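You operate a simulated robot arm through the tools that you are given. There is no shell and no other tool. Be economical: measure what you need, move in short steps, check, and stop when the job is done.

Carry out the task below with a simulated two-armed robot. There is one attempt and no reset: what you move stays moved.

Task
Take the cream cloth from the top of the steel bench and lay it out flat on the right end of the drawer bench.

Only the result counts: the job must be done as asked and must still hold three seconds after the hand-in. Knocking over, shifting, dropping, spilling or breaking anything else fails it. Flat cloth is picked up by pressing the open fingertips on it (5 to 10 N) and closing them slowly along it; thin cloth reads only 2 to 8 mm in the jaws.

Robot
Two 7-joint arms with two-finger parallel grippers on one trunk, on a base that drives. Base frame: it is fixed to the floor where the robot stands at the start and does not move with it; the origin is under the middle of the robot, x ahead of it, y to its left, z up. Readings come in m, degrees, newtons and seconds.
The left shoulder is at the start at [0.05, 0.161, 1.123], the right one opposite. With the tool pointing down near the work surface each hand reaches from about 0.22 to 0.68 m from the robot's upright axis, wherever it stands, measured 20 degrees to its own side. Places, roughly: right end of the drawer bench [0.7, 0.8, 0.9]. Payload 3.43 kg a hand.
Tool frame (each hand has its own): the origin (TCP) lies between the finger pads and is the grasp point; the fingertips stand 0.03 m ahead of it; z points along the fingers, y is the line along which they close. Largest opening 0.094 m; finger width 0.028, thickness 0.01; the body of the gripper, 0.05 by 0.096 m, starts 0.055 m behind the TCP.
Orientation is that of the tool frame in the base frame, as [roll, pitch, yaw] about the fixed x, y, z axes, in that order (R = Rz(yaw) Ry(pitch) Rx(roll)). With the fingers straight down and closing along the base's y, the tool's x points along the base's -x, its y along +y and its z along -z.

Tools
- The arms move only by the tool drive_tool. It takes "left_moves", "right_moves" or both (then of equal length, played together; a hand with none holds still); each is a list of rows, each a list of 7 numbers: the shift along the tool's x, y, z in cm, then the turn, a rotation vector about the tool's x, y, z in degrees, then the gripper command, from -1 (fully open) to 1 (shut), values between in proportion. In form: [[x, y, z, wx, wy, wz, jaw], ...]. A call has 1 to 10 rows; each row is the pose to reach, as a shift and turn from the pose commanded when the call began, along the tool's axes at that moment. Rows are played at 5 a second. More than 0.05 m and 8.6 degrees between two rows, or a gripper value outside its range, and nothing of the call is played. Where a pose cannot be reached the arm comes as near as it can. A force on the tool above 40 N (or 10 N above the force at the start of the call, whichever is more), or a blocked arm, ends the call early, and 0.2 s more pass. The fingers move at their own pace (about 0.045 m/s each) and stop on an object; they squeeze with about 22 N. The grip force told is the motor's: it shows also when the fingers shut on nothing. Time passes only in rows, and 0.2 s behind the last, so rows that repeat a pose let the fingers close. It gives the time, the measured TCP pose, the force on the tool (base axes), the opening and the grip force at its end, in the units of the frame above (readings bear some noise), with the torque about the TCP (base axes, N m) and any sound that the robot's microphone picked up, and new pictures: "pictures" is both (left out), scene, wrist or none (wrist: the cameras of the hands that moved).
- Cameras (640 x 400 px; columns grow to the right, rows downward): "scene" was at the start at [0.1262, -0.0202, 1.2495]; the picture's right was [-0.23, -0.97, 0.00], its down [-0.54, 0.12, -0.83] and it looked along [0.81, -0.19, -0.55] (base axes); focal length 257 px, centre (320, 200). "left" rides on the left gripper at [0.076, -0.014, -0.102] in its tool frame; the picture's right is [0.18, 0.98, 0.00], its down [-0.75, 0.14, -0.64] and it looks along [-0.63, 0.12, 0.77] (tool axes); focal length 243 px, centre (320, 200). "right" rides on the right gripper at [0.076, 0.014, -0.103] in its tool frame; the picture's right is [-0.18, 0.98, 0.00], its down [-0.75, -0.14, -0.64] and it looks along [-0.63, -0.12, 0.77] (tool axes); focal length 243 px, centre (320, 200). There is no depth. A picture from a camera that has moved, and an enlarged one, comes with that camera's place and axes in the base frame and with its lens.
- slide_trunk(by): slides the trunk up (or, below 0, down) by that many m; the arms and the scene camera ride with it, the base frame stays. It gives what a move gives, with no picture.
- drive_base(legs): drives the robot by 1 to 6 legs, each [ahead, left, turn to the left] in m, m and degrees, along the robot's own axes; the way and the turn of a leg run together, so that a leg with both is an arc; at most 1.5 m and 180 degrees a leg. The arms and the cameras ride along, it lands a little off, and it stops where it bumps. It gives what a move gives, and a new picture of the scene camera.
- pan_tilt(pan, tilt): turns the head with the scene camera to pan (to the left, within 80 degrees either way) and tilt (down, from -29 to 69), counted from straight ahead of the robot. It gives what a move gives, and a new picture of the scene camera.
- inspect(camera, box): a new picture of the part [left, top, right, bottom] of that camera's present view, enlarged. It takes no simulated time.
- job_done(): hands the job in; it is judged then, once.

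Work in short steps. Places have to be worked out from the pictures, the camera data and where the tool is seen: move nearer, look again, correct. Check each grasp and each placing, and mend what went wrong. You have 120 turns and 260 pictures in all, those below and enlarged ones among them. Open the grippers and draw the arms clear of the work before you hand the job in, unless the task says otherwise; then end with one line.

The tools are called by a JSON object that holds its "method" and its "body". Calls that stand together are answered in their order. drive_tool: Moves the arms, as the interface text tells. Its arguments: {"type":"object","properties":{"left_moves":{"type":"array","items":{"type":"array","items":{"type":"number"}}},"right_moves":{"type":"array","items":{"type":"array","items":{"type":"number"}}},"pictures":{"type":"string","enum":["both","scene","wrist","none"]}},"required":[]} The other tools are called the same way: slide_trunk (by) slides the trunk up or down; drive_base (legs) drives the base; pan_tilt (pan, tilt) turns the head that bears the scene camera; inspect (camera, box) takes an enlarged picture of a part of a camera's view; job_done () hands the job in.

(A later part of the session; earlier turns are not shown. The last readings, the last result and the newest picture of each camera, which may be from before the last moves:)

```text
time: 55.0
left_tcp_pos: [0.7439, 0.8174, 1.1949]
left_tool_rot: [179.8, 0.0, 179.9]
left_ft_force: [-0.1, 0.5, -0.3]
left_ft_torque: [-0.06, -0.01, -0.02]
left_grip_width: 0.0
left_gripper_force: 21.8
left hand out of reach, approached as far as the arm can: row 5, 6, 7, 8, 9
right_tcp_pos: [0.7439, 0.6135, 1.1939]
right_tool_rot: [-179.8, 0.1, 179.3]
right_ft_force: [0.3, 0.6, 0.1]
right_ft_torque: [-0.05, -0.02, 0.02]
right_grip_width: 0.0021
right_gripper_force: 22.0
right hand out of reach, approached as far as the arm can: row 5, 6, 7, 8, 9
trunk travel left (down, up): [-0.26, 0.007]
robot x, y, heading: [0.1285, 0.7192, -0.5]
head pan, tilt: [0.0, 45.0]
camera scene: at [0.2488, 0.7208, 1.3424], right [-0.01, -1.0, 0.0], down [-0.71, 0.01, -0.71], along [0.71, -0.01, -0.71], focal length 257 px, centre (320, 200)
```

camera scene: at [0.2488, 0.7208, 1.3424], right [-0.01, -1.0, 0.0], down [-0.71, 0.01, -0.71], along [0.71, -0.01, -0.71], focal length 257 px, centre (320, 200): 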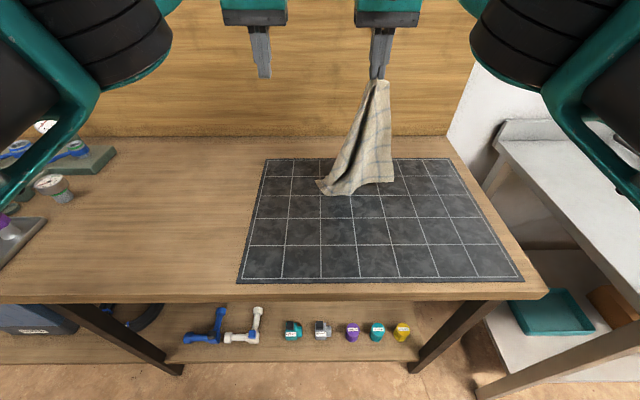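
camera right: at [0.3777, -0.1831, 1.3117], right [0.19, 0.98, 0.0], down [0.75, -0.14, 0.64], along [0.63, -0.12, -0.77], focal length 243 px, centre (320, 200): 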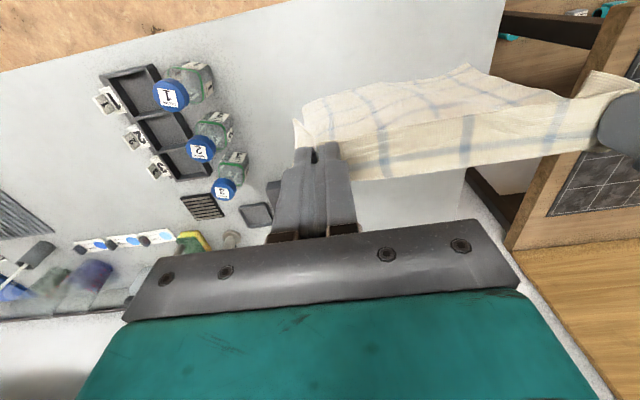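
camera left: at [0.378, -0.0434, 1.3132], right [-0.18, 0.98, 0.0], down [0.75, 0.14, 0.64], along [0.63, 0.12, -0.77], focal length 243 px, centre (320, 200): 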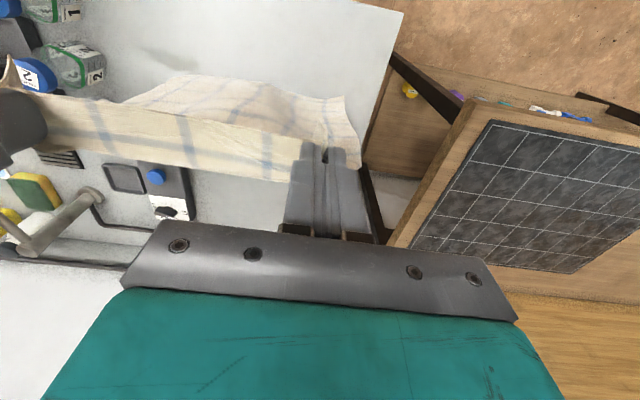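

Out of reach made the hands spread, and the left jaw slipped off; the cloth hangs from the right hand with its tip touching the mat. I lay it down diagonally with the right hand toward the robot, and draw the left hand back and open.

{"method": "drive_tool", "body": {"left_moves": [[3, 1, 0, 0, 0, 0, 0], [6, 2, 0, 0, 0, 0, -1], [9, 4, 0, 0, 0, 0, -1], [12, 6, 0, 0, 0, 0, -1], [15, 8, 0, 0, 0, 0, -1], [16, 10, 0, 0, 0, 0, -1], [16, 12, 0, 0, 0, 0, -1], [16, 12, 0, 0, 0, 0, -1]], "right_moves": [[2, -1, 1, 0, 0, 0, 1], [4, -2.5, 3, 0, 0, 0, 1], [6, -4, 5, 0, 0, 0, 1], [8, -5.5, 7, 0, 0, 0, 1], [10, -7, 9, 0, 0, 0, 1], [12, -8.5, 11, 0, 0, 0, 1], [14, -10, 13, 0, 0, 0, 1], [16, -11.5, 15, 0, 0, 0, 1]], "pictures": "both"}}

```text
time: 56.8
left_tcp_pos: [0.586, 0.9328, 1.1986]
left_tool_rot: [180.0, 0.1, 179.5]
left_ft_force: [0.2, 0.1, 0.2]
left_ft_torque: [0.0, -0.01, 0.03]
left_grip_width: 0.0941
left_gripper_force: 0.1
left hand out of reach, approached as far as the arm can: row 1, 2
right_tcp_pos: [0.5845, 0.5022, 1.0447]
right_tool_rot: [179.9, 0.1, 179.7]
right_ft_force: [-0.6, 0.8, -0.6]
right_ft_torque: [-0.03, 0.03, 0.01]
right_grip_width: 0.0023
right_gripper_force: 22.4
trunk travel left (down, up): [-0.26, 0.007]
robot x, y, heading: [0.1254, 0.7226, -0.6]
head pan, tilt: [0.0, 45.0]
camera scene: at [0.2487, 0.7199, 1.3424], right [-0.01, -1.0, 0.0], down [-0.71, 0.01, -0.71], along [0.71, -0.01, -0.71], focal length 257 px, centre (320, 200)
camera right: at [0.5083, 0.5157, 1.1472], right [0.19, 0.98, 0.0], down [0.75, -0.15, 0.64], along [0.63, -0.12, -0.77], focal length 243 px, centre (320, 200)
camera left: at [0.5088, 0.9196, 1.3008], right [-0.18, 0.98, 0.0], down [0.75, 0.13, 0.64], along [0.63, 0.11, -0.77], focal length 243 px, centre (320, 200)
```

scene: 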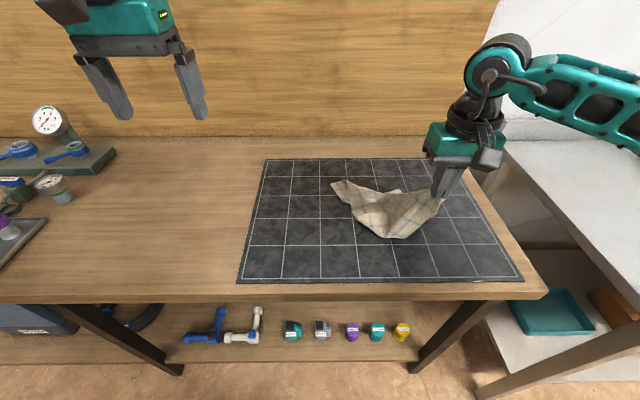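
right: 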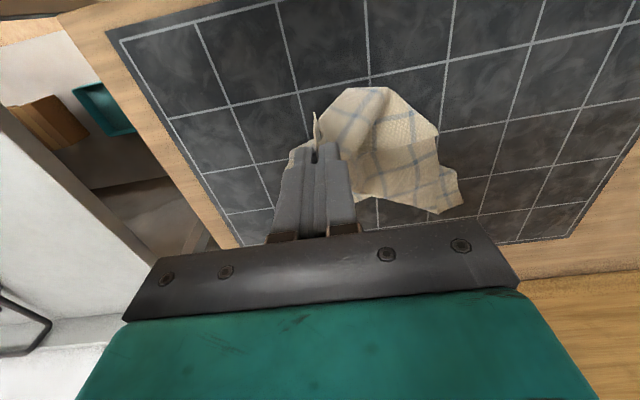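
left: 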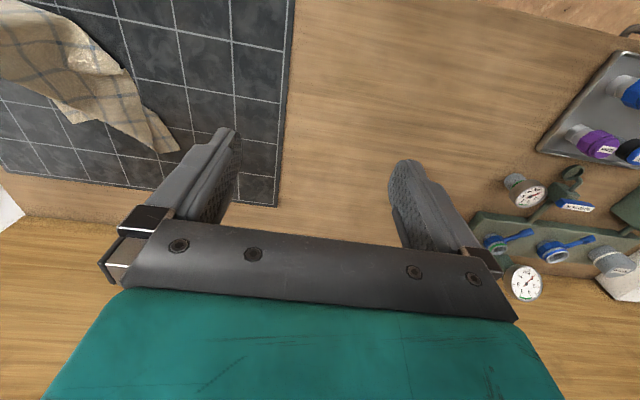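

The cloth is coming down; I continue lowering the right hand to the mat, drifting right and back.

{"method": "drive_tool", "body": {"right_moves": [[0.5, -1, 2, 0, 0, 0, 1], [1, -2, 4, 0, 0, 0, 1], [1.5, -3, 6, 0, 0, 0, 1], [2, -4, 8, 0, 0, 0, 1], [2.5, -5, 10, 0, 0, 0, 1], [3, -6, 12, 0, 0, 0, 1], [3.5, -7, 14, 0, 0, 0, 1], [4, -8, 15, 0, 0, 0, 1]], "pictures": "both"}}

{"method": "inspect", "body": {"camera": "scene", "box": [240, 140, 540, 290]}}

```text
time: 58.6
left_tcp_pos: [0.5856, 0.9346, 1.1988]
left_tool_rot: [-179.9, 0.0, 179.5]
left_ft_force: [-0.3, -1.0, -0.2]
left_ft_torque: [0.0, 0.04, -0.01]
left_grip_width: 0.0941
left_gripper_force: 0.1
right_tcp_pos: [0.5439, 0.423, 0.8963]
right_tool_rot: [179.9, 0.0, 179.4]
right_ft_force: [-2.0, 2.3, 5.9]
right_ft_torque: [0.12, 0.06, -0.01]
right_grip_width: 0.0026
right_gripper_force: 22.2
trunk travel left (down, up): [-0.26, 0.007]
robot x, y, heading: [0.1295, 0.7192, -0.5]
head pan, tilt: [0.0, 45.0]
camera scene: at [0.2484, 0.7208, 1.3425], right [-0.01, -1.0, 0.0], down [-0.71, 0.01, -0.71], along [0.71, -0.01, -0.71], focal length 257 px, centre (320, 200)
camera right: at [0.4671, 0.4368, 0.9984], right [0.19, 0.98, 0.0], down [0.75, -0.15, 0.64], along [0.63, -0.12, -0.77], focal length 243 px, centre (320, 200)
```

scene: 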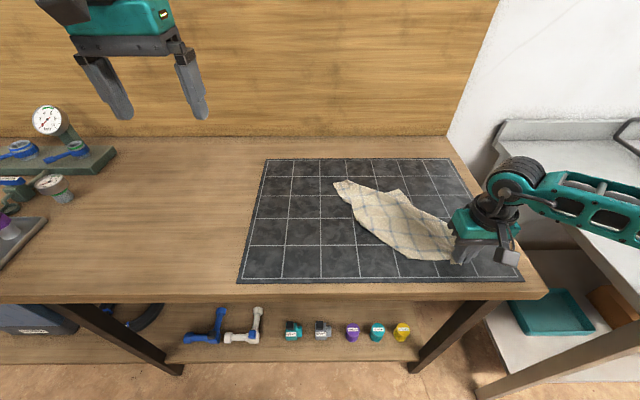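
right: 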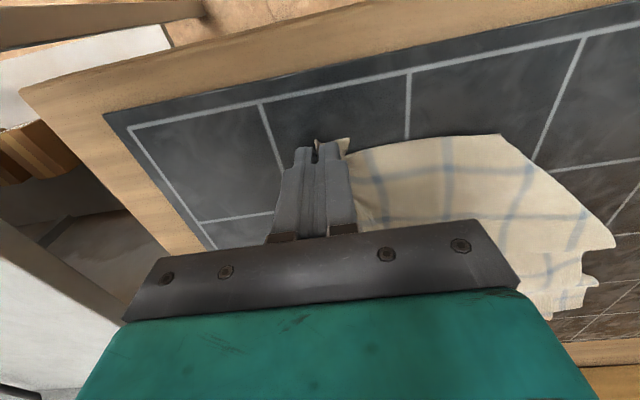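

```text
2.13 times, centred on (390, 215) of scene
camera zoom: at [0.2484, 0.7208, 1.3425], right [-0.01, -1.0, 0.0], down [-0.71, 0.01, -0.71], along [0.71, -0.01, -0.71], focal length 547 px, centre (171, 168)
```

zoom: 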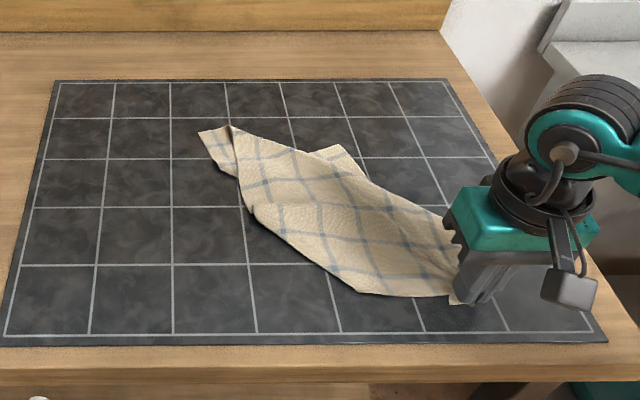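

Cloth lies along its diagonal, partly folded. I release the right hand, lift and withdraw it, then look at the folds.

{"method": "drive_tool", "body": {"right_moves": [[0, 0, 0, 0, 0, 0, 0.6], [0, 0, 0, 0, 0, 0, 0.4], [0, 0, -2, 0, 0, 0, 0.4], [0, 0, -5, 0, 0, 0, 0.4], [0, -3, -9, 0, 0, 0, 0.4], [0, -7, -12, 0, 0, 0, 0.4], [0, -10, -15, 0, 0, 0, 0.4]], "pictures": "none"}}

{"method": "pan_tilt", "body": {"pan": -15, "tilt": 52}}

{"method": "inspect", "body": {"camera": "scene", "box": [220, 100, 460, 250]}}

```text
time: 60.2
left_tcp_pos: [0.5859, 0.9341, 1.1989]
left_tool_rot: [180.0, 0.0, 179.6]
left_ft_force: [0.0, 0.5, -0.2]
left_ft_torque: [0.0, 0.0, 0.0]
left_grip_width: 0.0938
left_gripper_force: 0.1
right_tcp_pos: [0.5416, 0.3225, 1.0433]
right_tool_rot: [179.9, 0.0, 179.6]
right_ft_force: [0.6, 0.4, 0.3]
right_ft_torque: [0.01, 0.0, 0.03]
right_grip_width: 0.0281
right_gripper_force: 0.1
trunk travel left (down, up): [-0.26, 0.007]
robot x, y, heading: [0.1282, 0.7206, -0.6]
head pan, tilt: [0.0, 45.0]
```

```text
time: 60.9
left_tcp_pos: [0.5863, 0.9337, 1.1985]
left_tool_rot: [-180.0, 0.1, 179.5]
left_ft_force: [-0.2, -1.1, 0.1]
left_ft_torque: [-0.02, -0.01, -0.01]
left_grip_width: 0.094
left_gripper_force: 0.1
right_tcp_pos: [0.5414, 0.3223, 1.0416]
right_tool_rot: [180.0, 0.0, 179.5]
right_ft_force: [-0.1, -0.4, -0.4]
right_ft_torque: [0.02, 0.01, 0.0]
right_grip_width: 0.0283
right_gripper_force: 0.1
trunk travel left (down, up): [-0.26, 0.007]
robot x, y, heading: [0.1306, 0.7218, -0.3]
head pan, tilt: [-15.0, 52.0]
camera scene: at [0.24, 0.7012, 1.3328], right [-0.27, -0.96, 0.0], down [-0.76, 0.21, -0.62], along [0.59, -0.16, -0.79], focal length 257 px, centre (320, 200)
```

scene: 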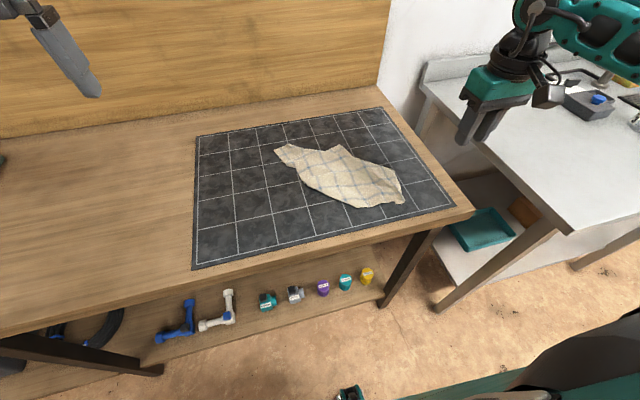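

```text
2.67 times, centred on (340, 175) of scene
camera zoom: at [0.24, 0.7012, 1.3328], right [-0.27, -0.96, 0.0], down [-0.76, 0.21, -0.62], along [0.59, -0.16, -0.79], focal length 684 px, centre (267, 267)
```

zoom: 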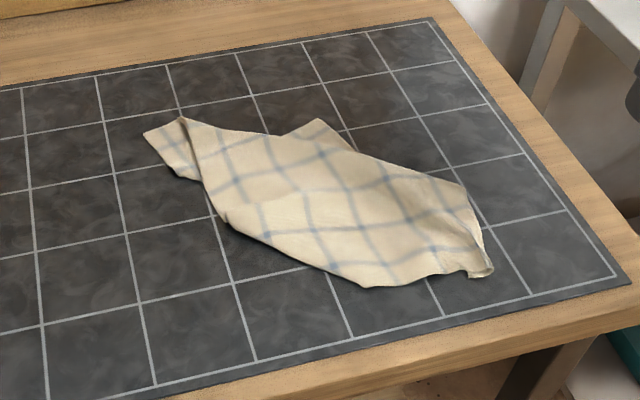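

One corner (A) is at about (0.53, 0.42) and an adjacent one (B) at about (0.77, 0.50), with the left side folded. Best mend: lift by edge A–B so it unfolds, then re-lay. I move the base right to center on that edge.

{"method": "drive_base", "body": {"legs": [[0.04, -0.25, 0.3]]}}

{"method": "pan_tilt", "body": {"pan": 0, "tilt": 55}}

{"method": "inspect", "body": {"camera": "scene", "box": [200, 60, 440, 210]}}

```text
time: 63.7
left_tcp_pos: [0.6212, 0.6872, 1.1984]
left_tool_rot: [180.0, 0.0, 179.8]
left_ft_force: [-0.4, -0.2, 0.4]
left_ft_torque: [0.04, -0.01, 0.04]
left_grip_width: 0.094
left_gripper_force: 0.1
right_tcp_pos: [0.5822, 0.0766, 1.0433]
right_tool_rot: [179.9, 0.1, 179.9]
right_ft_force: [-0.2, -0.5, 0.5]
right_ft_torque: [0.02, -0.01, -0.03]
right_grip_width: 0.0282
right_gripper_force: 0.0
trunk travel left (down, up): [-0.26, 0.007]
robot x, y, heading: [0.1673, 0.4717, 0.2]
head pan, tilt: [-15.0, 52.0]
camera scene: at [0.2777, 0.4523, 1.3328], right [-0.26, -0.97, 0.0], down [-0.76, 0.21, -0.62], along [0.59, -0.16, -0.79], focal length 257 px, centre (320, 200)
```

scene: 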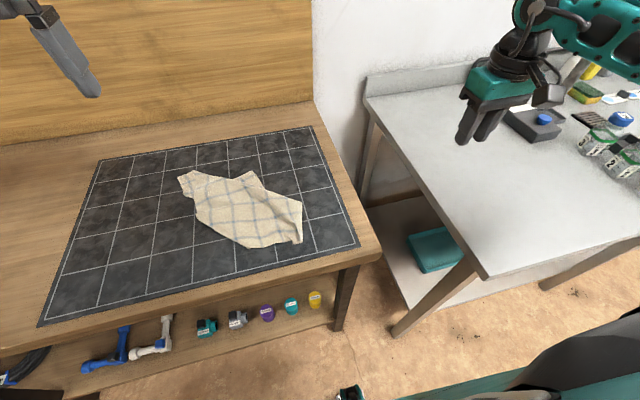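

```text
time: 64.5
left_tcp_pos: [0.6212, 0.6868, 1.1991]
left_tool_rot: [180.0, 0.0, 179.9]
left_ft_force: [-0.6, -0.4, 0.2]
left_ft_torque: [0.02, 0.01, -0.02]
left_grip_width: 0.0939
left_gripper_force: 0.0
right_tcp_pos: [0.5817, 0.0769, 1.0425]
right_tool_rot: [-180.0, -0.1, 179.9]
right_ft_force: [0.5, 0.4, -0.5]
right_ft_torque: [-0.03, 0.0, 0.0]
right_grip_width: 0.0285
right_gripper_force: 0.1
trunk travel left (down, up): [-0.26, 0.007]
robot x, y, heading: [0.1642, 0.4704, 0.0]
head pan, tilt: [0.0, 55.0]
camera scene: at [0.2772, 0.4718, 1.3289], right [0.0, -1.0, 0.0], down [-0.82, 0.0, -0.57], along [0.57, 0.0, -0.82], focal length 257 px, centre (320, 200)
```

scene: 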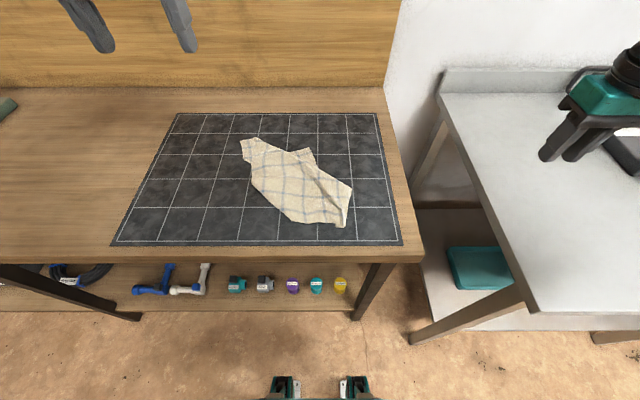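

```text
2.67 times, centred on (320, 135) of scene
camera zoom: at [0.2772, 0.4718, 1.3289], right [0.0, -1.0, 0.0], down [-0.82, 0.0, -0.57], along [0.57, 0.0, -0.82], focal length 684 px, centre (320, 373)
```

zoom: 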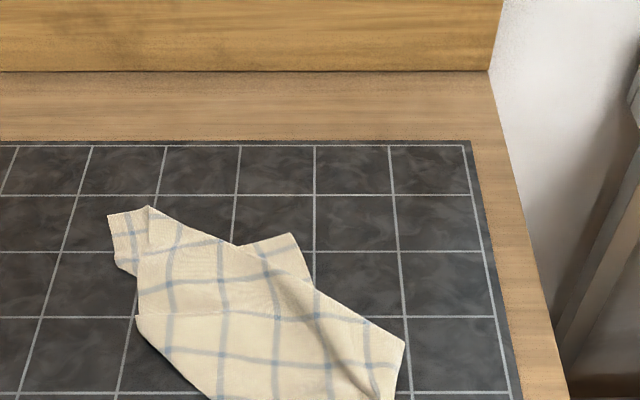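

I take a closer zoom of the whole cloth to identify corners and folds.

{"method": "inspect", "body": {"camera": "scene", "box": [216, 130, 376, 230]}}

```text
4.00 times, centred on (296, 180) of scene
camera zoom: at [0.2772, 0.4718, 1.3289], right [0.0, -1.0, 0.0], down [-0.82, 0.0, -0.57], along [0.57, 0.0, -0.82], focal length 1026 px, centre (416, 280)
```

zoom: 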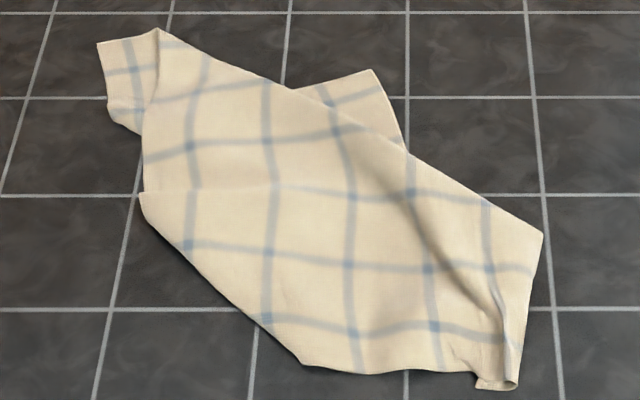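

The zoom shows corner A at (0.534, 0.422), corner B peeking at (0.767, 0.50) beyond a pleat, and corner D tucked under. Lifting A and B apart should unfold it. I lower the trunk and bring the left hand over B, turned to fit the flap.

{"method": "slide_trunk", "body": {"by": -0.1}}

{"method": "drive_tool", "body": {"left_moves": [[-1.6, -2.2, 1.7, 0, 0, 4.5, -0.5], [-3.2, -4.4, 3.4, 0, 0, 9, 0], [-4.8, -6.6, 5.1, 0, 0, 13.5, 0.3], [-6.4, -8.8, 6.8, 0, 0, 18, 0.3], [-8.1, -11, 8.5, 0, 0, 22.5, 0.3], [-9.8, -13.2, 10.2, 0, 0, 27, 0.3], [-11.5, -15.4, 12, 0, 0, 31.5, 0.3], [-13.1, -17.5, 14, 0, 0, 36, 0.3], [-13.1, -17.5, 14, 0, 0, 36, 0.3]], "pictures": "both"}}

```text
time: 65.8
left_tcp_pos: [0.6219, 0.6869, 1.0992]
left_tool_rot: [179.9, 0.0, 179.8]
left_ft_force: [0.4, 0.5, -0.1]
left_ft_torque: [-0.02, 0.0, -0.01]
left_grip_width: 0.094
left_gripper_force: 0.0
right_tcp_pos: [0.5817, 0.0764, 0.9427]
right_tool_rot: [180.0, 0.0, 179.8]
right_ft_force: [0.0, 1.1, 0.8]
right_ft_torque: [0.01, 0.02, -0.01]
right_grip_width: 0.0282
right_gripper_force: 0.0
trunk travel left (down, up): [-0.16, 0.107]
robot x, y, heading: [0.1629, 0.474, 0.0]
head pan, tilt: [0.0, 55.0]
```

```text
time: 67.8
left_tcp_pos: [0.7479, 0.518, 0.9657]
left_tool_rot: [180.0, 0.0, 145.3]
left_ft_force: [-0.9, -0.2, 0.0]
left_ft_torque: [-0.04, 0.02, -0.02]
left_grip_width: 0.0325
left_gripper_force: 0.1
left hand out of reach, approached as far as the arm can: row 8, 9
right_tcp_pos: [0.5829, 0.0757, 0.9432]
right_tool_rot: [179.9, -0.1, 179.9]
right_ft_force: [1.4, -1.0, 0.2]
right_ft_torque: [-0.01, 0.02, 0.0]
right_grip_width: 0.0281
right_gripper_force: 0.0
trunk travel left (down, up): [-0.16, 0.107]
robot x, y, heading: [0.1672, 0.4717, 0.0]
head pan, tilt: [0.0, 55.0]
camera scene: at [0.2773, 0.4718, 1.2289], right [0.0, -1.0, 0.0], down [-0.82, 0.0, -0.57], along [0.57, 0.0, -0.82], focal length 257 px, centre (320, 200)
camera left: at [0.6761, 0.5496, 1.0674], right [0.41, 0.91, 0.0], down [0.7, -0.31, 0.64], along [0.59, -0.26, -0.77], focal length 243 px, centre (320, 200)
```

scene: 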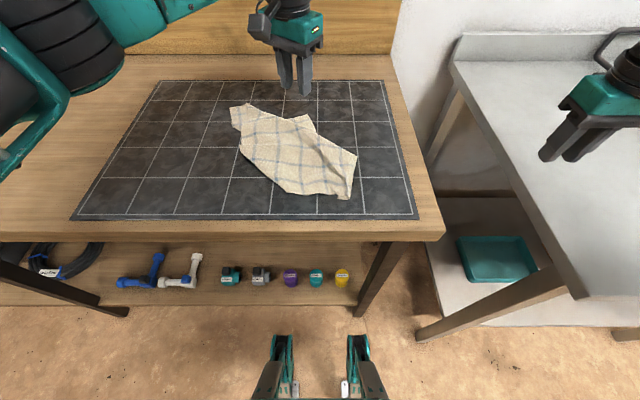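
left: 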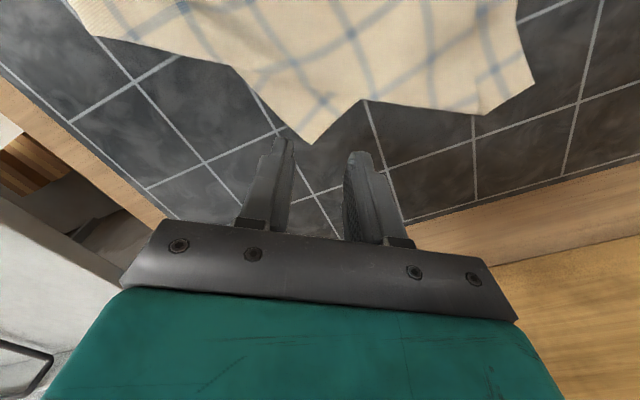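

Corner B confirmed at (0.770, 0.501), at the reach limit. I drive 5 cm forward and re-aim.

{"method": "drive_base", "body": {"legs": [[0.05, 0, 0]]}}

```text
time: 68.8
left_tcp_pos: [0.7719, 0.5184, 0.9652]
left_tool_rot: [-180.0, 0.0, 145.3]
left_ft_force: [-0.1, -1.0, -0.5]
left_ft_torque: [-0.03, 0.01, 0.0]
left_grip_width: 0.0328
left_gripper_force: 0.1
right_tcp_pos: [0.6072, 0.0766, 0.9436]
right_tool_rot: [179.9, 0.0, 180.0]
right_ft_force: [0.3, -0.2, 0.7]
right_ft_torque: [0.04, 0.02, -0.02]
right_grip_width: 0.0281
right_gripper_force: 0.2
trunk travel left (down, up): [-0.16, 0.107]
robot x, y, heading: [0.1921, 0.4723, -0.1]
head pan, tilt: [0.0, 55.0]
stopped in leg 1: the robot was blocked; the commanded pose is now the measured one
camera scene: at [0.3029, 0.4719, 1.229], right [0.0, -1.0, 0.0], down [-0.82, 0.0, -0.57], along [0.57, 0.0, -0.82], focal length 257 px, centre (320, 200)
```

scene: 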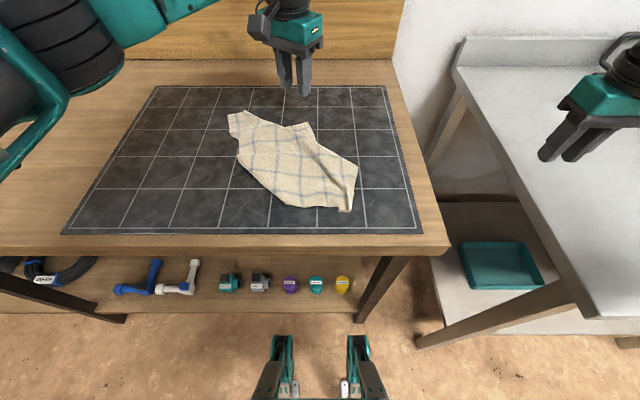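

The base touched its limit at x 0.19. I move the left hand back over B and lower to just above.

{"method": "drive_tool", "body": {"left_moves": [[0.8, -0.8, 1, 0, 0, 0, 0.3], [1.7, -1.6, 2.5, 0, 0, 0, 0.3], [1.7, -1.6, 4, 0, 0, 0, 0.3], [1.7, -1.6, 5.5, 0, 0, 0, 0.35], [1.7, -1.6, 5.5, 0, 0, 0, 0.35]], "pictures": "both"}}

```text
time: 70.0
left_tcp_pos: [0.7511, 0.5153, 0.9106]
left_tool_rot: [-179.9, 0.0, 145.4]
left_ft_force: [0.4, 0.1, 0.8]
left_ft_torque: [0.0, -0.03, 0.01]
left_grip_width: 0.0306
left_gripper_force: 0.1
right_tcp_pos: [0.6081, 0.0771, 0.9424]
right_tool_rot: [179.9, 0.0, 180.0]
right_ft_force: [0.4, 0.3, 0.4]
right_ft_torque: [-0.01, -0.03, 0.01]
right_grip_width: 0.0282
right_gripper_force: 0.1
trunk travel left (down, up): [-0.16, 0.107]
robot x, y, heading: [0.1887, 0.4728, -0.3]
head pan, tilt: [0.0, 55.0]
camera scene: at [0.3034, 0.4719, 1.2289], right [0.0, -1.0, 0.0], down [-0.82, 0.0, -0.57], along [0.57, 0.0, -0.82], focal length 257 px, centre (320, 200)
camera left: at [0.6795, 0.5465, 1.0121], right [0.41, 0.91, 0.0], down [0.7, -0.31, 0.64], along [0.59, -0.26, -0.77], focal length 243 px, centre (320, 200)
```

scene: 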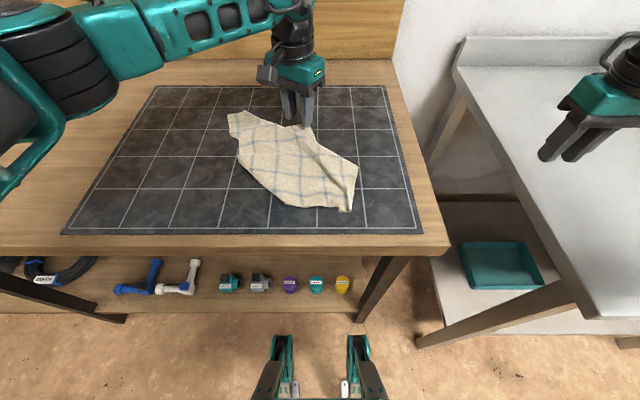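
left: 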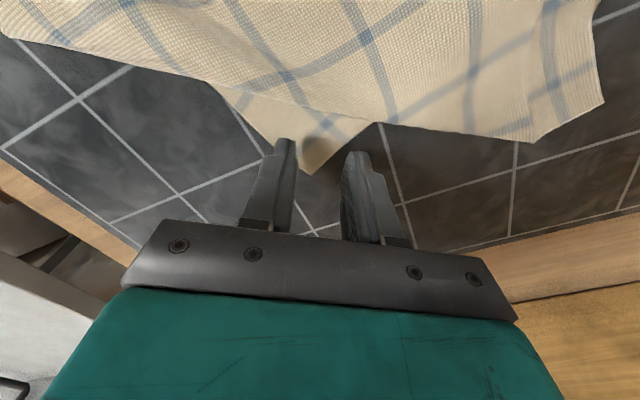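

The fingers straddle the B flap. I shift 4 mm outward and lower to contact.

{"method": "drive_tool", "body": {"left_moves": [[-0.4, -0.3, 0.8, 0, 0, 0, 0.35], [-0.4, -0.3, 1.5, 0, 0, 0, 0.35], [-0.4, -0.3, 1.5, 0, 0, 0, 0.35]], "pictures": "wrist"}}

{"method": "drive_tool", "body": {"left_moves": [[0, 0, 0.3, 0, 0, 0, 0.35], [0, 0, 0.3, 0, 0, 0, 0.35]], "pictures": "none"}}

```text
time: 70.8
left_tcp_pos: [0.7519, 0.5109, 0.8951]
left_tool_rot: [-180.0, 0.1, 145.5]
left_ft_force: [2.2, -0.3, 2.9]
left_ft_torque: [-0.02, -0.04, 0.02]
left_grip_width: 0.0305
left_gripper_force: 0.0
right_tcp_pos: [0.6081, 0.0769, 0.9422]
right_tool_rot: [179.9, 0.1, -179.9]
right_ft_force: [1.0, -0.2, 0.6]
right_ft_torque: [-0.02, 0.02, 0.03]
right_grip_width: 0.0282
right_gripper_force: 0.0
trunk travel left (down, up): [-0.16, 0.107]
robot x, y, heading: [0.1923, 0.47, -0.2]
head pan, tilt: [0.0, 55.0]
camera left: at [0.6802, 0.542, 0.9973], right [0.41, 0.91, 0.0], down [0.7, -0.31, 0.64], along [0.59, -0.26, -0.77], focal length 243 px, centre (320, 200)
```

left: 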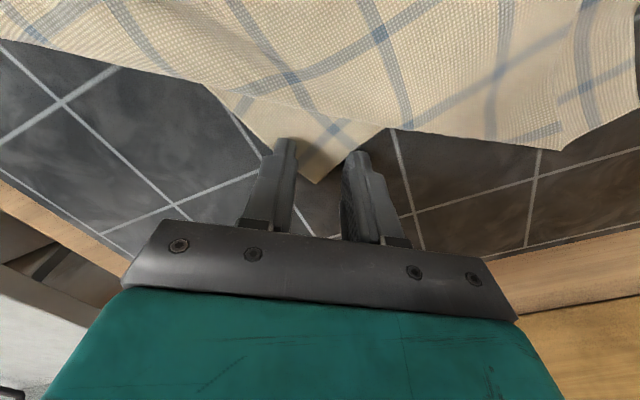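

```text
time: 71.4
left_tcp_pos: [0.7515, 0.5097, 0.8951]
left_tool_rot: [179.9, 0.2, 145.5]
left_ft_force: [2.2, 1.6, 21.2]
left_ft_torque: [-0.06, 0.15, 0.0]
left_grip_width: 0.0303
left_gripper_force: 0.0
right_tcp_pos: [0.6068, 0.0771, 0.9431]
right_tool_rot: [179.9, 0.2, 180.0]
right_ft_force: [0.2, -0.1, -0.2]
right_ft_torque: [-0.01, 0.03, -0.04]
right_grip_width: 0.0282
right_gripper_force: 0.0
trunk travel left (down, up): [-0.16, 0.107]
robot x, y, heading: [0.1909, 0.4688, -0.2]
head pan, tilt: [0.0, 55.0]
```

Contact at TCP 0.895, now 21 N, too much; I ease off 2 mm and close slowly.

{"method": "drive_tool", "body": {"left_moves": [[0, 0, -0.17, 0, 0, 0, 0.35], [0, 0, -0.17, 0, 0, 0, 0.45], [0, 0, -0.17, 0, 0, 0, 0.55], [0, 0, -0.17, 0, 0, 0, 0.65], [0, 0, -0.17, 0, 0, 0, 0.75], [0, 0, -0.17, 0, 0, 0, 0.85], [0, 0, -0.17, 0, 0, 0, 1], [0, 0, -0.17, 0, 0, 0, 1], [0, 0, -0.17, 0, 0, 0, 1]], "pictures": "wrist"}}

```text
time: 73.4
left_tcp_pos: [0.7502, 0.51, 0.8944]
left_tool_rot: [180.0, 0.1, 145.4]
left_ft_force: [-1.7, -4.6, 20.2]
left_ft_torque: [-0.07, 0.17, 0.04]
left_grip_width: 0.0024
left_gripper_force: 21.9
right_tcp_pos: [0.6077, 0.0758, 0.9418]
right_tool_rot: [180.0, 0.3, 180.0]
right_ft_force: [-0.4, 0.3, -0.2]
right_ft_torque: [-0.03, 0.01, -0.01]
right_grip_width: 0.0281
right_gripper_force: 0.2
trunk travel left (down, up): [-0.16, 0.107]
robot x, y, heading: [0.1911, 0.4715, -0.2]
head pan, tilt: [0.0, 55.0]
camera left: at [0.6794, 0.5416, 0.997], right [0.41, 0.91, 0.0], down [0.7, -0.31, 0.64], along [0.59, -0.26, -0.77], focal length 243 px, centre (320, 200)
```

left: 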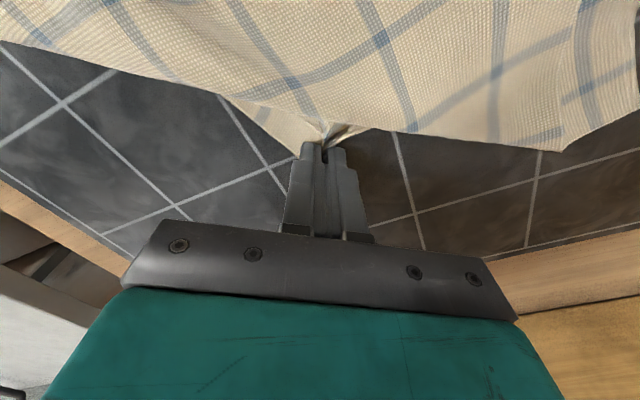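

B is gripped (2.4 mm). I bring the right hand over corner A, turned 60° to close along edge A–B.

{"method": "drive_tool", "body": {"right_moves": [[0.6, 4.1, -0.5, 0, 0, 6.7, 0.1], [1.1, 8.3, -1, 0, 0, 13.3, 0.1], [1.7, 12.4, -1.5, 0, 0, 20, 0.1], [2.3, 16.5, -2, 0, 0, 26.7, 0.1], [2.8, 20.7, -2, 0, 0, 33.3, 0.1], [3.4, 24.8, -2, 0, 0, 40, 0.1], [4, 28.9, -2, 0, 0, 46.7, 0.1], [4.5, 33, -2, 0, 0, 53.3, 0.1], [5.1, 37.2, -2, 0, 0, 60, 0.1], [5.1, 37.2, -2, 0, 0, 60, 0.1]], "pictures": "both"}}

```text
time: 75.6
left_tcp_pos: [0.7509, 0.5108, 0.8956]
left_tool_rot: [-179.9, 0.1, 145.5]
left_ft_force: [-3.0, -5.7, 19.4]
left_ft_torque: [-0.19, 0.2, 0.02]
left_grip_width: 0.0025
left_gripper_force: 22.0
right_tcp_pos: [0.5571, 0.4472, 0.9627]
right_tool_rot: [179.9, 0.0, 119.9]
right_ft_force: [0.0, -0.6, 0.4]
right_ft_torque: [-0.01, 0.02, 0.0]
right_grip_width: 0.0422
right_gripper_force: 0.1
trunk travel left (down, up): [-0.16, 0.107]
robot x, y, heading: [0.1901, 0.4707, -0.0]
head pan, tilt: [0.0, 55.0]
camera scene: at [0.3015, 0.4714, 1.2292], right [0.0, -1.0, 0.0], down [-0.82, 0.0, -0.58], along [0.58, 0.0, -0.82], focal length 257 px, centre (320, 200)
camera right: at [0.5313, 0.5201, 1.0649], right [0.94, 0.33, 0.0], down [0.25, -0.72, 0.64], along [0.21, -0.6, -0.77], focal length 243 px, centre (320, 200)
```

scene: 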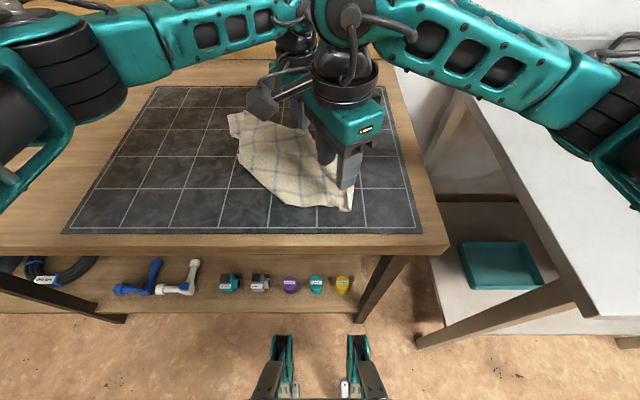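
right: 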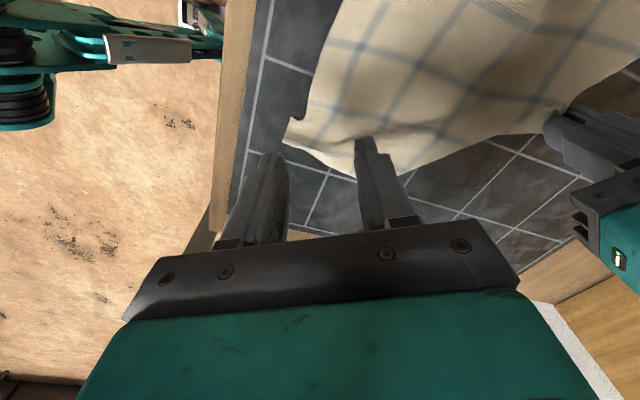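

Corner A confirmed at (0.534, 0.420). I turn 15° more, shift to (0.566, 0.435) and lower close to the cloth.

{"method": "drive_tool", "body": {"right_moves": [[-0.8, 0.1, 1.5, 0, 0, 7.5, 0.1], [-1.5, 0.2, 3, 0, 0, 15, 0.1], [-1.5, 0.2, 4.5, 0, 0, 15, 0.1], [-1.5, 0.2, 5.8, 0, 0, 15, 0.1], [-1.5, 0.2, 5.8, 0, 0, 15, 0.1]], "pictures": "wrist"}}

```text
time: 76.8
left_tcp_pos: [0.7507, 0.5111, 0.8939]
left_tool_rot: [179.9, 0.1, 145.5]
left_ft_force: [-3.0, -5.8, 19.8]
left_ft_torque: [-0.15, 0.21, 0.05]
left_grip_width: 0.0025
left_gripper_force: 21.8
right_tcp_pos: [0.5666, 0.436, 0.9047]
right_tool_rot: [179.8, -0.1, 105.0]
right_ft_force: [-0.6, 0.2, 0.6]
right_ft_torque: [0.0, 0.0, -0.02]
right_grip_width: 0.0425
right_gripper_force: 0.0
trunk travel left (down, up): [-0.16, 0.107]
robot x, y, heading: [0.1928, 0.4666, -0.1]
head pan, tilt: [0.0, 55.0]
camera right: at [0.5603, 0.5128, 1.0071], right [1.0, 0.08, 0.0], down [0.06, -0.77, 0.64], along [0.05, -0.64, -0.77], focal length 243 px, centre (320, 200)
```

right: 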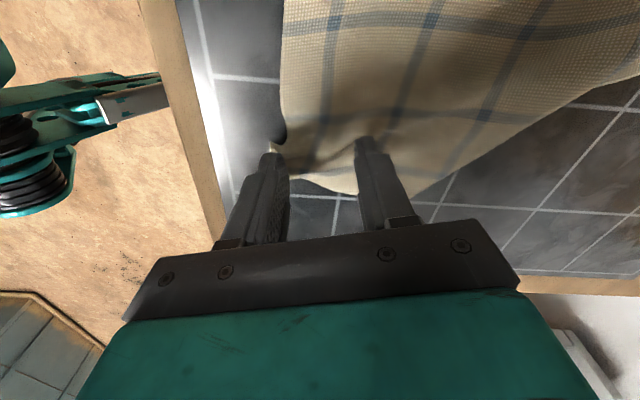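

I shift 1 cm along the edge and 3 mm inward, then lower to contact.

{"method": "drive_tool", "body": {"right_moves": [[0.3, 1, 0, 0, 0, 0, 0.1], [0.3, 1, 0.7, 0, 0, 0, 0.1], [0.3, 1, 0.8, 0, 0, 0, 0.1]], "pictures": "wrist"}}

{"method": "drive_tool", "body": {"right_moves": [[0, 0, 0.2, 0, 0, 0, 0.1], [0, 0, 0.2, 0, 0, 0, 0.1]], "pictures": "none"}}

```text
time: 77.6
left_tcp_pos: [0.7493, 0.5094, 0.8944]
left_tool_rot: [180.0, 0.1, 145.5]
left_ft_force: [-3.0, -5.7, 20.5]
left_ft_torque: [-0.16, 0.21, -0.03]
left_grip_width: 0.0024
left_gripper_force: 21.5
right_tcp_pos: [0.5745, 0.4429, 0.8971]
right_tool_rot: [179.8, -0.1, 105.0]
right_ft_force: [0.5, 0.9, 0.3]
right_ft_torque: [0.01, 0.03, 0.01]
right_grip_width: 0.0422
right_gripper_force: 0.1
trunk travel left (down, up): [-0.16, 0.107]
robot x, y, heading: [0.1936, 0.4719, -0.1]
head pan, tilt: [0.0, 55.0]
camera right: at [0.5679, 0.5192, 1.0001], right [1.0, 0.08, 0.0], down [0.06, -0.77, 0.64], along [0.05, -0.64, -0.77], focal length 243 px, centre (320, 200)
```

right: 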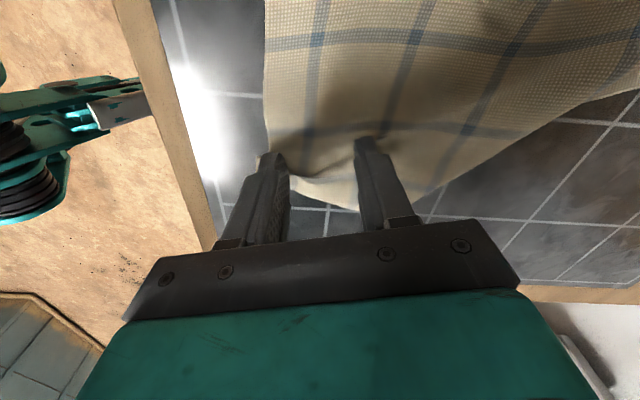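

```text
time: 78.2
left_tcp_pos: [0.7513, 0.5107, 0.8955]
left_tool_rot: [180.0, 0.1, 145.5]
left_ft_force: [-0.4, -6.0, 17.7]
left_ft_torque: [-0.2, 0.13, 0.04]
left_grip_width: 0.0023
left_gripper_force: 21.9
right_tcp_pos: [0.574, 0.4436, 0.8961]
right_tool_rot: [179.8, -0.1, 104.9]
right_ft_force: [-0.3, 0.3, 10.8]
right_ft_torque: [-0.15, 0.24, -0.02]
right_grip_width: 0.042
right_gripper_force: 0.1
trunk travel left (down, up): [-0.16, 0.107]
robot x, y, heading: [0.1915, 0.4717, -0.3]
head pan, tilt: [0.0, 55.0]
```

Right presses with about 10 N; I close slowly.

{"method": "drive_tool", "body": {"right_moves": [[0, 0, 0, 0, 0, 0, 0.2], [0, 0, 0, 0, 0, 0, 0.3], [0, 0, 0, 0, 0, 0, 0.4], [0, 0, 0, 0, 0, 0, 0.5], [0, 0, 0, 0, 0, 0, 0.6], [0, 0, 0, 0, 0, 0, 0.7], [0, 0, 0, 0, 0, 0, 0.8], [0, 0, 0, 0, 0, 0, 1], [0, 0, 0, 0, 0, 0, 1], [0, 0, 0, 0, 0, 0, 1]], "pictures": "wrist"}}

```text
time: 80.4
left_tcp_pos: [0.751, 0.5105, 0.8947]
left_tool_rot: [179.9, 0.2, 145.5]
left_ft_force: [2.8, -5.2, 13.1]
left_ft_torque: [-0.13, 0.0, 0.06]
left_grip_width: 0.0022
left_gripper_force: 22.0
right_tcp_pos: [0.5737, 0.4414, 0.8954]
right_tool_rot: [179.8, -0.1, 105.1]
right_ft_force: [-6.1, 0.3, 14.9]
right_ft_torque: [-0.21, 0.3, -0.07]
right_grip_width: 0.0022
right_gripper_force: 21.5
trunk travel left (down, up): [-0.16, 0.107]
robot x, y, heading: [0.193, 0.4695, -0.2]
head pan, tilt: [0.0, 55.0]
camera right: at [0.5675, 0.5193, 0.9981], right [1.0, 0.08, 0.0], down [0.06, -0.77, 0.64], along [0.05, -0.64, -0.77], focal length 243 px, centre (320, 200)
```

right: 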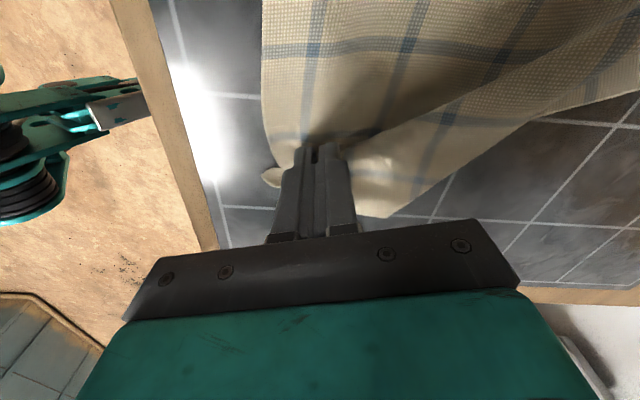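

Both corners held. I lift with the trunk, then look.

{"method": "slide_trunk", "body": {"by": 0.1}}

{"method": "drive_tool", "body": {"left_moves": [[0, 0, -3, 0, 0, 0, 1], [0, 0, -6, 0, 0, 0, 1], [0, 0, -9, 0, 0, 0, 1], [0, 0, -9, 0, 0, 0, 1]], "right_moves": [[0, 0, -3, 0, 0, 0, 1], [0, 0, -6, 0, 0, 0, 1], [0, 0, -9, 0, 0, 0, 1], [0, 0, -9, 0, 0, 0, 1]], "pictures": "both"}}

```text
time: 81.7
left_tcp_pos: [0.7528, 0.5107, 0.9935]
left_tool_rot: [179.9, -0.2, 145.5]
left_ft_force: [-0.8, -0.1, -0.1]
left_ft_torque: [0.0, 0.0, -0.04]
left_grip_width: 0.0024
left_gripper_force: 22.3
right_tcp_pos: [0.5751, 0.4434, 0.9955]
right_tool_rot: [180.0, -0.1, 105.0]
right_ft_force: [-0.3, -0.2, -0.6]
right_ft_torque: [0.01, 0.02, 0.02]
right_grip_width: 0.0025
right_gripper_force: 22.0
trunk travel left (down, up): [-0.26, 0.007]
robot x, y, heading: [0.1931, 0.4724, -0.1]
head pan, tilt: [0.0, 55.0]
```

```text
time: 82.7
left_tcp_pos: [0.7514, 0.5105, 1.0815]
left_tool_rot: [179.9, 0.0, 145.5]
left_ft_force: [0.4, 1.1, -0.1]
left_ft_torque: [0.05, 0.02, -0.02]
left_grip_width: 0.0024
left_gripper_force: 22.6
right_tcp_pos: [0.5752, 0.4433, 1.0845]
right_tool_rot: [179.9, -0.1, 105.0]
right_ft_force: [0.1, -0.3, -0.1]
right_ft_torque: [0.0, -0.01, -0.01]
right_grip_width: 0.0021
right_gripper_force: 22.2
trunk travel left (down, up): [-0.26, 0.007]
robot x, y, heading: [0.1891, 0.4709, 0.1]
head pan, tilt: [0.0, 55.0]
camera scene: at [0.3037, 0.4718, 1.3289], right [0.0, -1.0, 0.0], down [-0.82, 0.0, -0.57], along [0.57, 0.0, -0.82], focal length 257 px, centre (320, 200)
camera right: at [0.5695, 0.5204, 1.1868], right [1.0, 0.08, 0.0], down [0.06, -0.77, 0.64], along [0.05, -0.64, -0.77], focal length 243 px, centre (320, 200)
camera left: at [0.6807, 0.5422, 1.1846], right [0.41, 0.91, 0.0], down [0.7, -0.31, 0.64], along [0.59, -0.26, -0.77], focal length 243 px, centre (320, 200)
```

scene: 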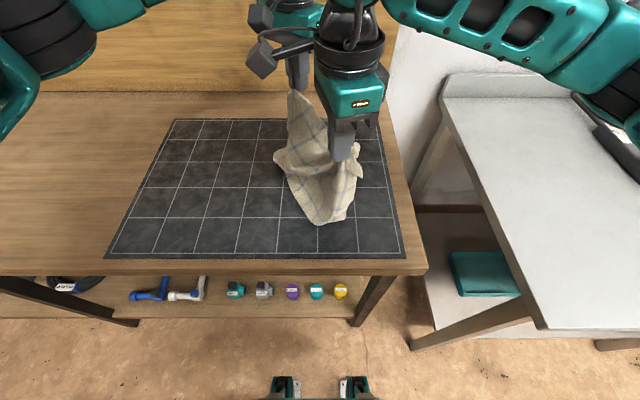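
right: 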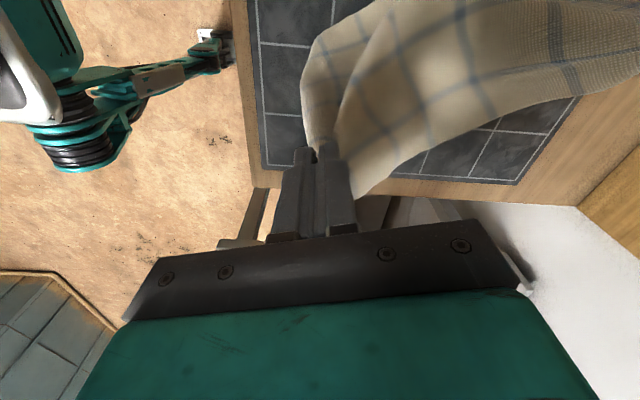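
left: 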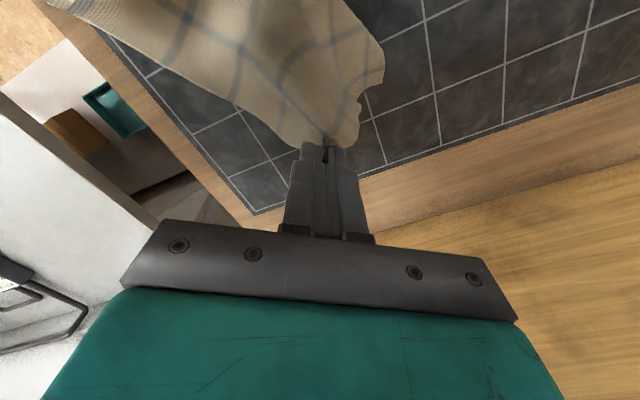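

Both are held with slack. I swing the pair so the edge runs left–right in front of the robot, turning the hands back to square and rising.

{"method": "drive_tool", "body": {"left_moves": [[1.8, -0.4, -1, 0, 0, -3.9, 1], [3.5, -0.8, -2, 0, 0, -7.8, 1], [5.3, -1.2, -3, 0, 0, -11.7, 1], [7, -1.6, -4, 0, 0, -15.6, 1], [8.8, -2, -5, 0, 0, -19.4, 1], [10.5, -2.4, -6, 0, 0, -23.3, 1], [12.3, -2.8, -7, 0, 0, -27.2, 1], [14, -3.2, -8, 0, 0, -31, 1], [15.8, -3.6, -9, 0, 0, -35, 1], [15.8, -3.6, -9, 0, 0, -35, 1]], "right_moves": [[-0.9, 0.1, -1, 0, 0, -8.3, 1], [-1.7, 0.1, -2, 0, 0, -16.7, 1], [-2.6, 0.2, -3, 0, 0, -25, 1], [-3.4, 0.2, -4, 0, 0, -33.3, 1], [-4.3, 0.3, -5, 0, 0, -41.7, 1], [-5.1, 0.3, -6, 0, 0, -50, 1], [-6, 0.4, -7, 0, 0, -58.3, 1], [-6.8, 0.4, -8, 0, 0, -66.7, 1], [-7.7, 0.5, -8.6, 0, 0, -75, 1], [-7.7, 0.5, -8.6, 0, 0, -75, 1]], "pictures": "both"}}

```text
time: 84.9
left_tcp_pos: [0.6011, 0.5715, 1.1725]
left_tool_rot: [-180.0, -0.1, -179.5]
left_ft_force: [0.2, -0.8, -0.1]
left_ft_torque: [0.0, 0.01, -0.06]
left_grip_width: 0.0024
left_gripper_force: 21.7
right_tcp_pos: [0.5998, 0.3693, 1.1701]
right_tool_rot: [179.9, 0.0, -180.0]
right_ft_force: [0.6, 0.0, -0.3]
right_ft_torque: [-0.01, -0.02, -0.03]
right_grip_width: 0.0022
right_gripper_force: 22.3
trunk travel left (down, up): [-0.26, 0.007]
robot x, y, heading: [0.1905, 0.4715, -0.0]
head pan, tilt: [0.0, 55.0]
camera scene: at [0.3036, 0.4719, 1.3289], right [0.0, -1.0, 0.0], down [-0.82, 0.0, -0.57], along [0.57, 0.0, -0.82], focal length 257 px, centre (320, 200)
camera right: at [0.5231, 0.3832, 1.2721], right [0.18, 0.98, 0.0], down [0.75, -0.14, 0.64], along [0.63, -0.12, -0.77], focal length 243 px, centre (320, 200)
camera left: at [0.5246, 0.5567, 1.2755], right [-0.19, 0.98, 0.0], down [0.75, 0.15, 0.64], along [0.63, 0.12, -0.77], focal length 243 px, centre (320, 200)
```

scene: 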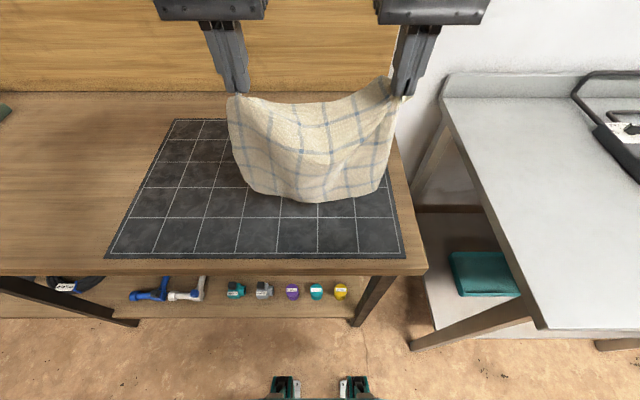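
right: 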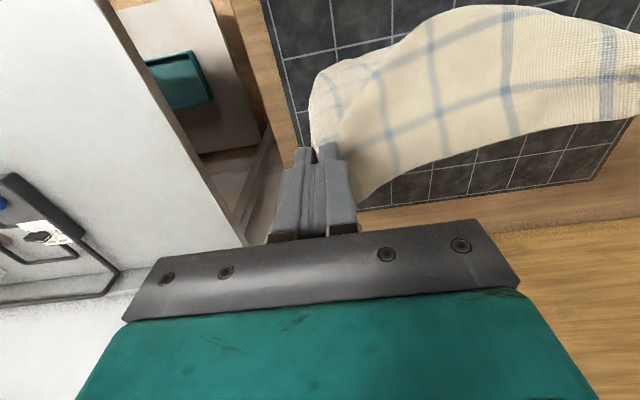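
left: 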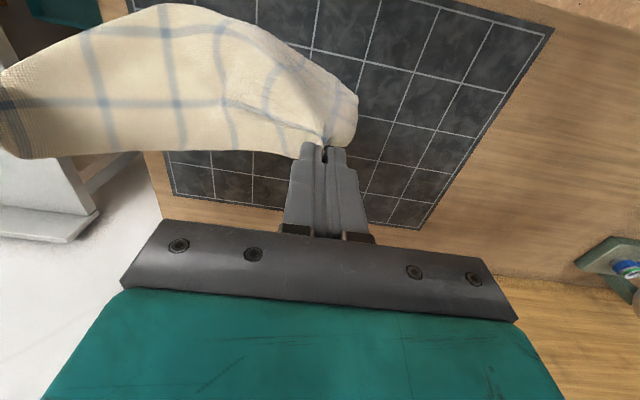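

The cloth now hangs unfolded from A and B. I spread the hands gently to take up the slack.

{"method": "drive_tool", "body": {"left_moves": [[0, 0.5, 0, 0, 0, 0, 1], [0, 1, 0, 0, 0, 0, 1], [0, 1.3, 0, 0, 0, 0, 1], [0, 1.3, 0, 0, 0, 0, 1]], "right_moves": [[0, -0.5, 0, 0, 0, 0, 1], [0, -1, 0, 0, 0, 0, 1], [0, -1.3, 0, 0, 0, 0, 1], [0, -1.3, 0, 0, 0, 0, 1]], "pictures": "scene"}}

```text
time: 85.9
left_tcp_pos: [0.6012, 0.5838, 1.1716]
left_tool_rot: [-180.0, 0.0, -179.5]
left_ft_force: [-0.1, -0.2, 0.0]
left_ft_torque: [-0.03, 0.0, 0.0]
left_grip_width: 0.0022
left_gripper_force: 21.8
right_tcp_pos: [0.5993, 0.3566, 1.1691]
right_tool_rot: [179.9, 0.1, 180.0]
right_ft_force: [-0.3, 0.3, -0.6]
right_ft_torque: [0.01, -0.02, -0.04]
right_grip_width: 0.0021
right_gripper_force: 21.9
trunk travel left (down, up): [-0.26, 0.007]
robot x, y, heading: [0.1894, 0.4727, -0.3]
head pan, tilt: [0.0, 55.0]
camera scene: at [0.3035, 0.4718, 1.3289], right [0.0, -1.0, 0.0], down [-0.82, 0.0, -0.57], along [0.57, 0.0, -0.82], focal length 257 px, centre (320, 200)
```

scene: 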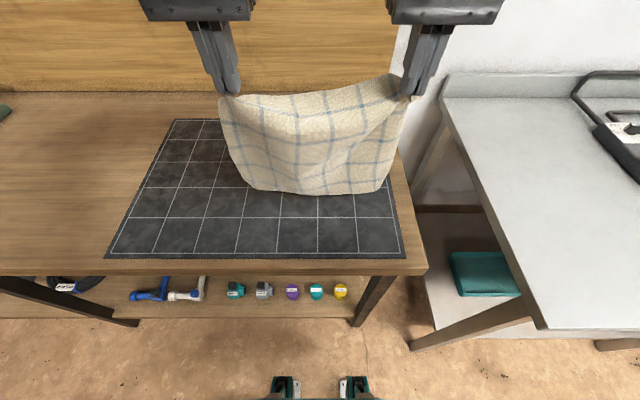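

{"method": "drive_tool", "body": {"left_moves": [[0, 0.4, 0, 0, 0, 0, 1], [0, 0.8, 0, 0, 0, 0, 1], [0, 0.8, 0, 0, 0, 0, 1]], "right_moves": [[0, -0.4, 0, 0, 0, 0, 1], [0, -0.8, 0, 0, 0, 0, 1], [0, -0.8, 0, 0, 0, 0, 1]], "pictures": "scene"}}

```text
time: 86.7
left_tcp_pos: [0.6008, 0.5906, 1.1721]
left_tool_rot: [179.9, -0.1, -179.5]
left_ft_force: [0.1, -2.2, 0.2]
left_ft_torque: [-0.05, -0.02, -0.01]
left_grip_width: 0.0024
left_gripper_force: 21.6
right_tcp_pos: [0.5994, 0.348, 1.1706]
right_tool_rot: [179.9, 0.0, -180.0]
right_ft_force: [-0.6, 2.0, -0.3]
right_ft_torque: [0.08, -0.01, -0.01]
right_grip_width: 0.0021
right_gripper_force: 21.6
trunk travel left (down, up): [-0.26, 0.007]
robot x, y, heading: [0.1931, 0.47, -0.2]
head pan, tilt: [0.0, 55.0]
camera scene: at [0.3035, 0.4719, 1.3289], right [0.0, -1.0, 0.0], down [-0.82, 0.0, -0.57], along [0.57, 0.0, -0.82], focal length 257 px, centre (320, 200)
```

scene: 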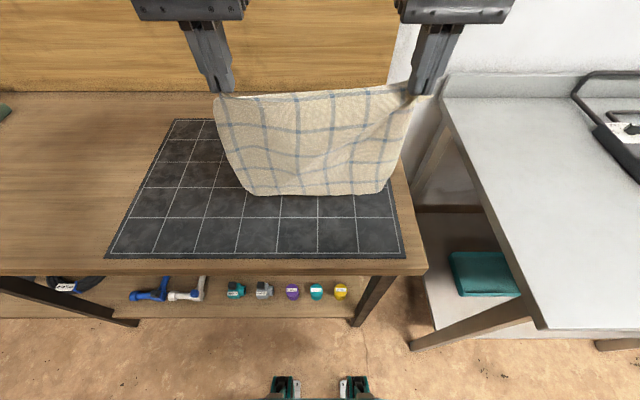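

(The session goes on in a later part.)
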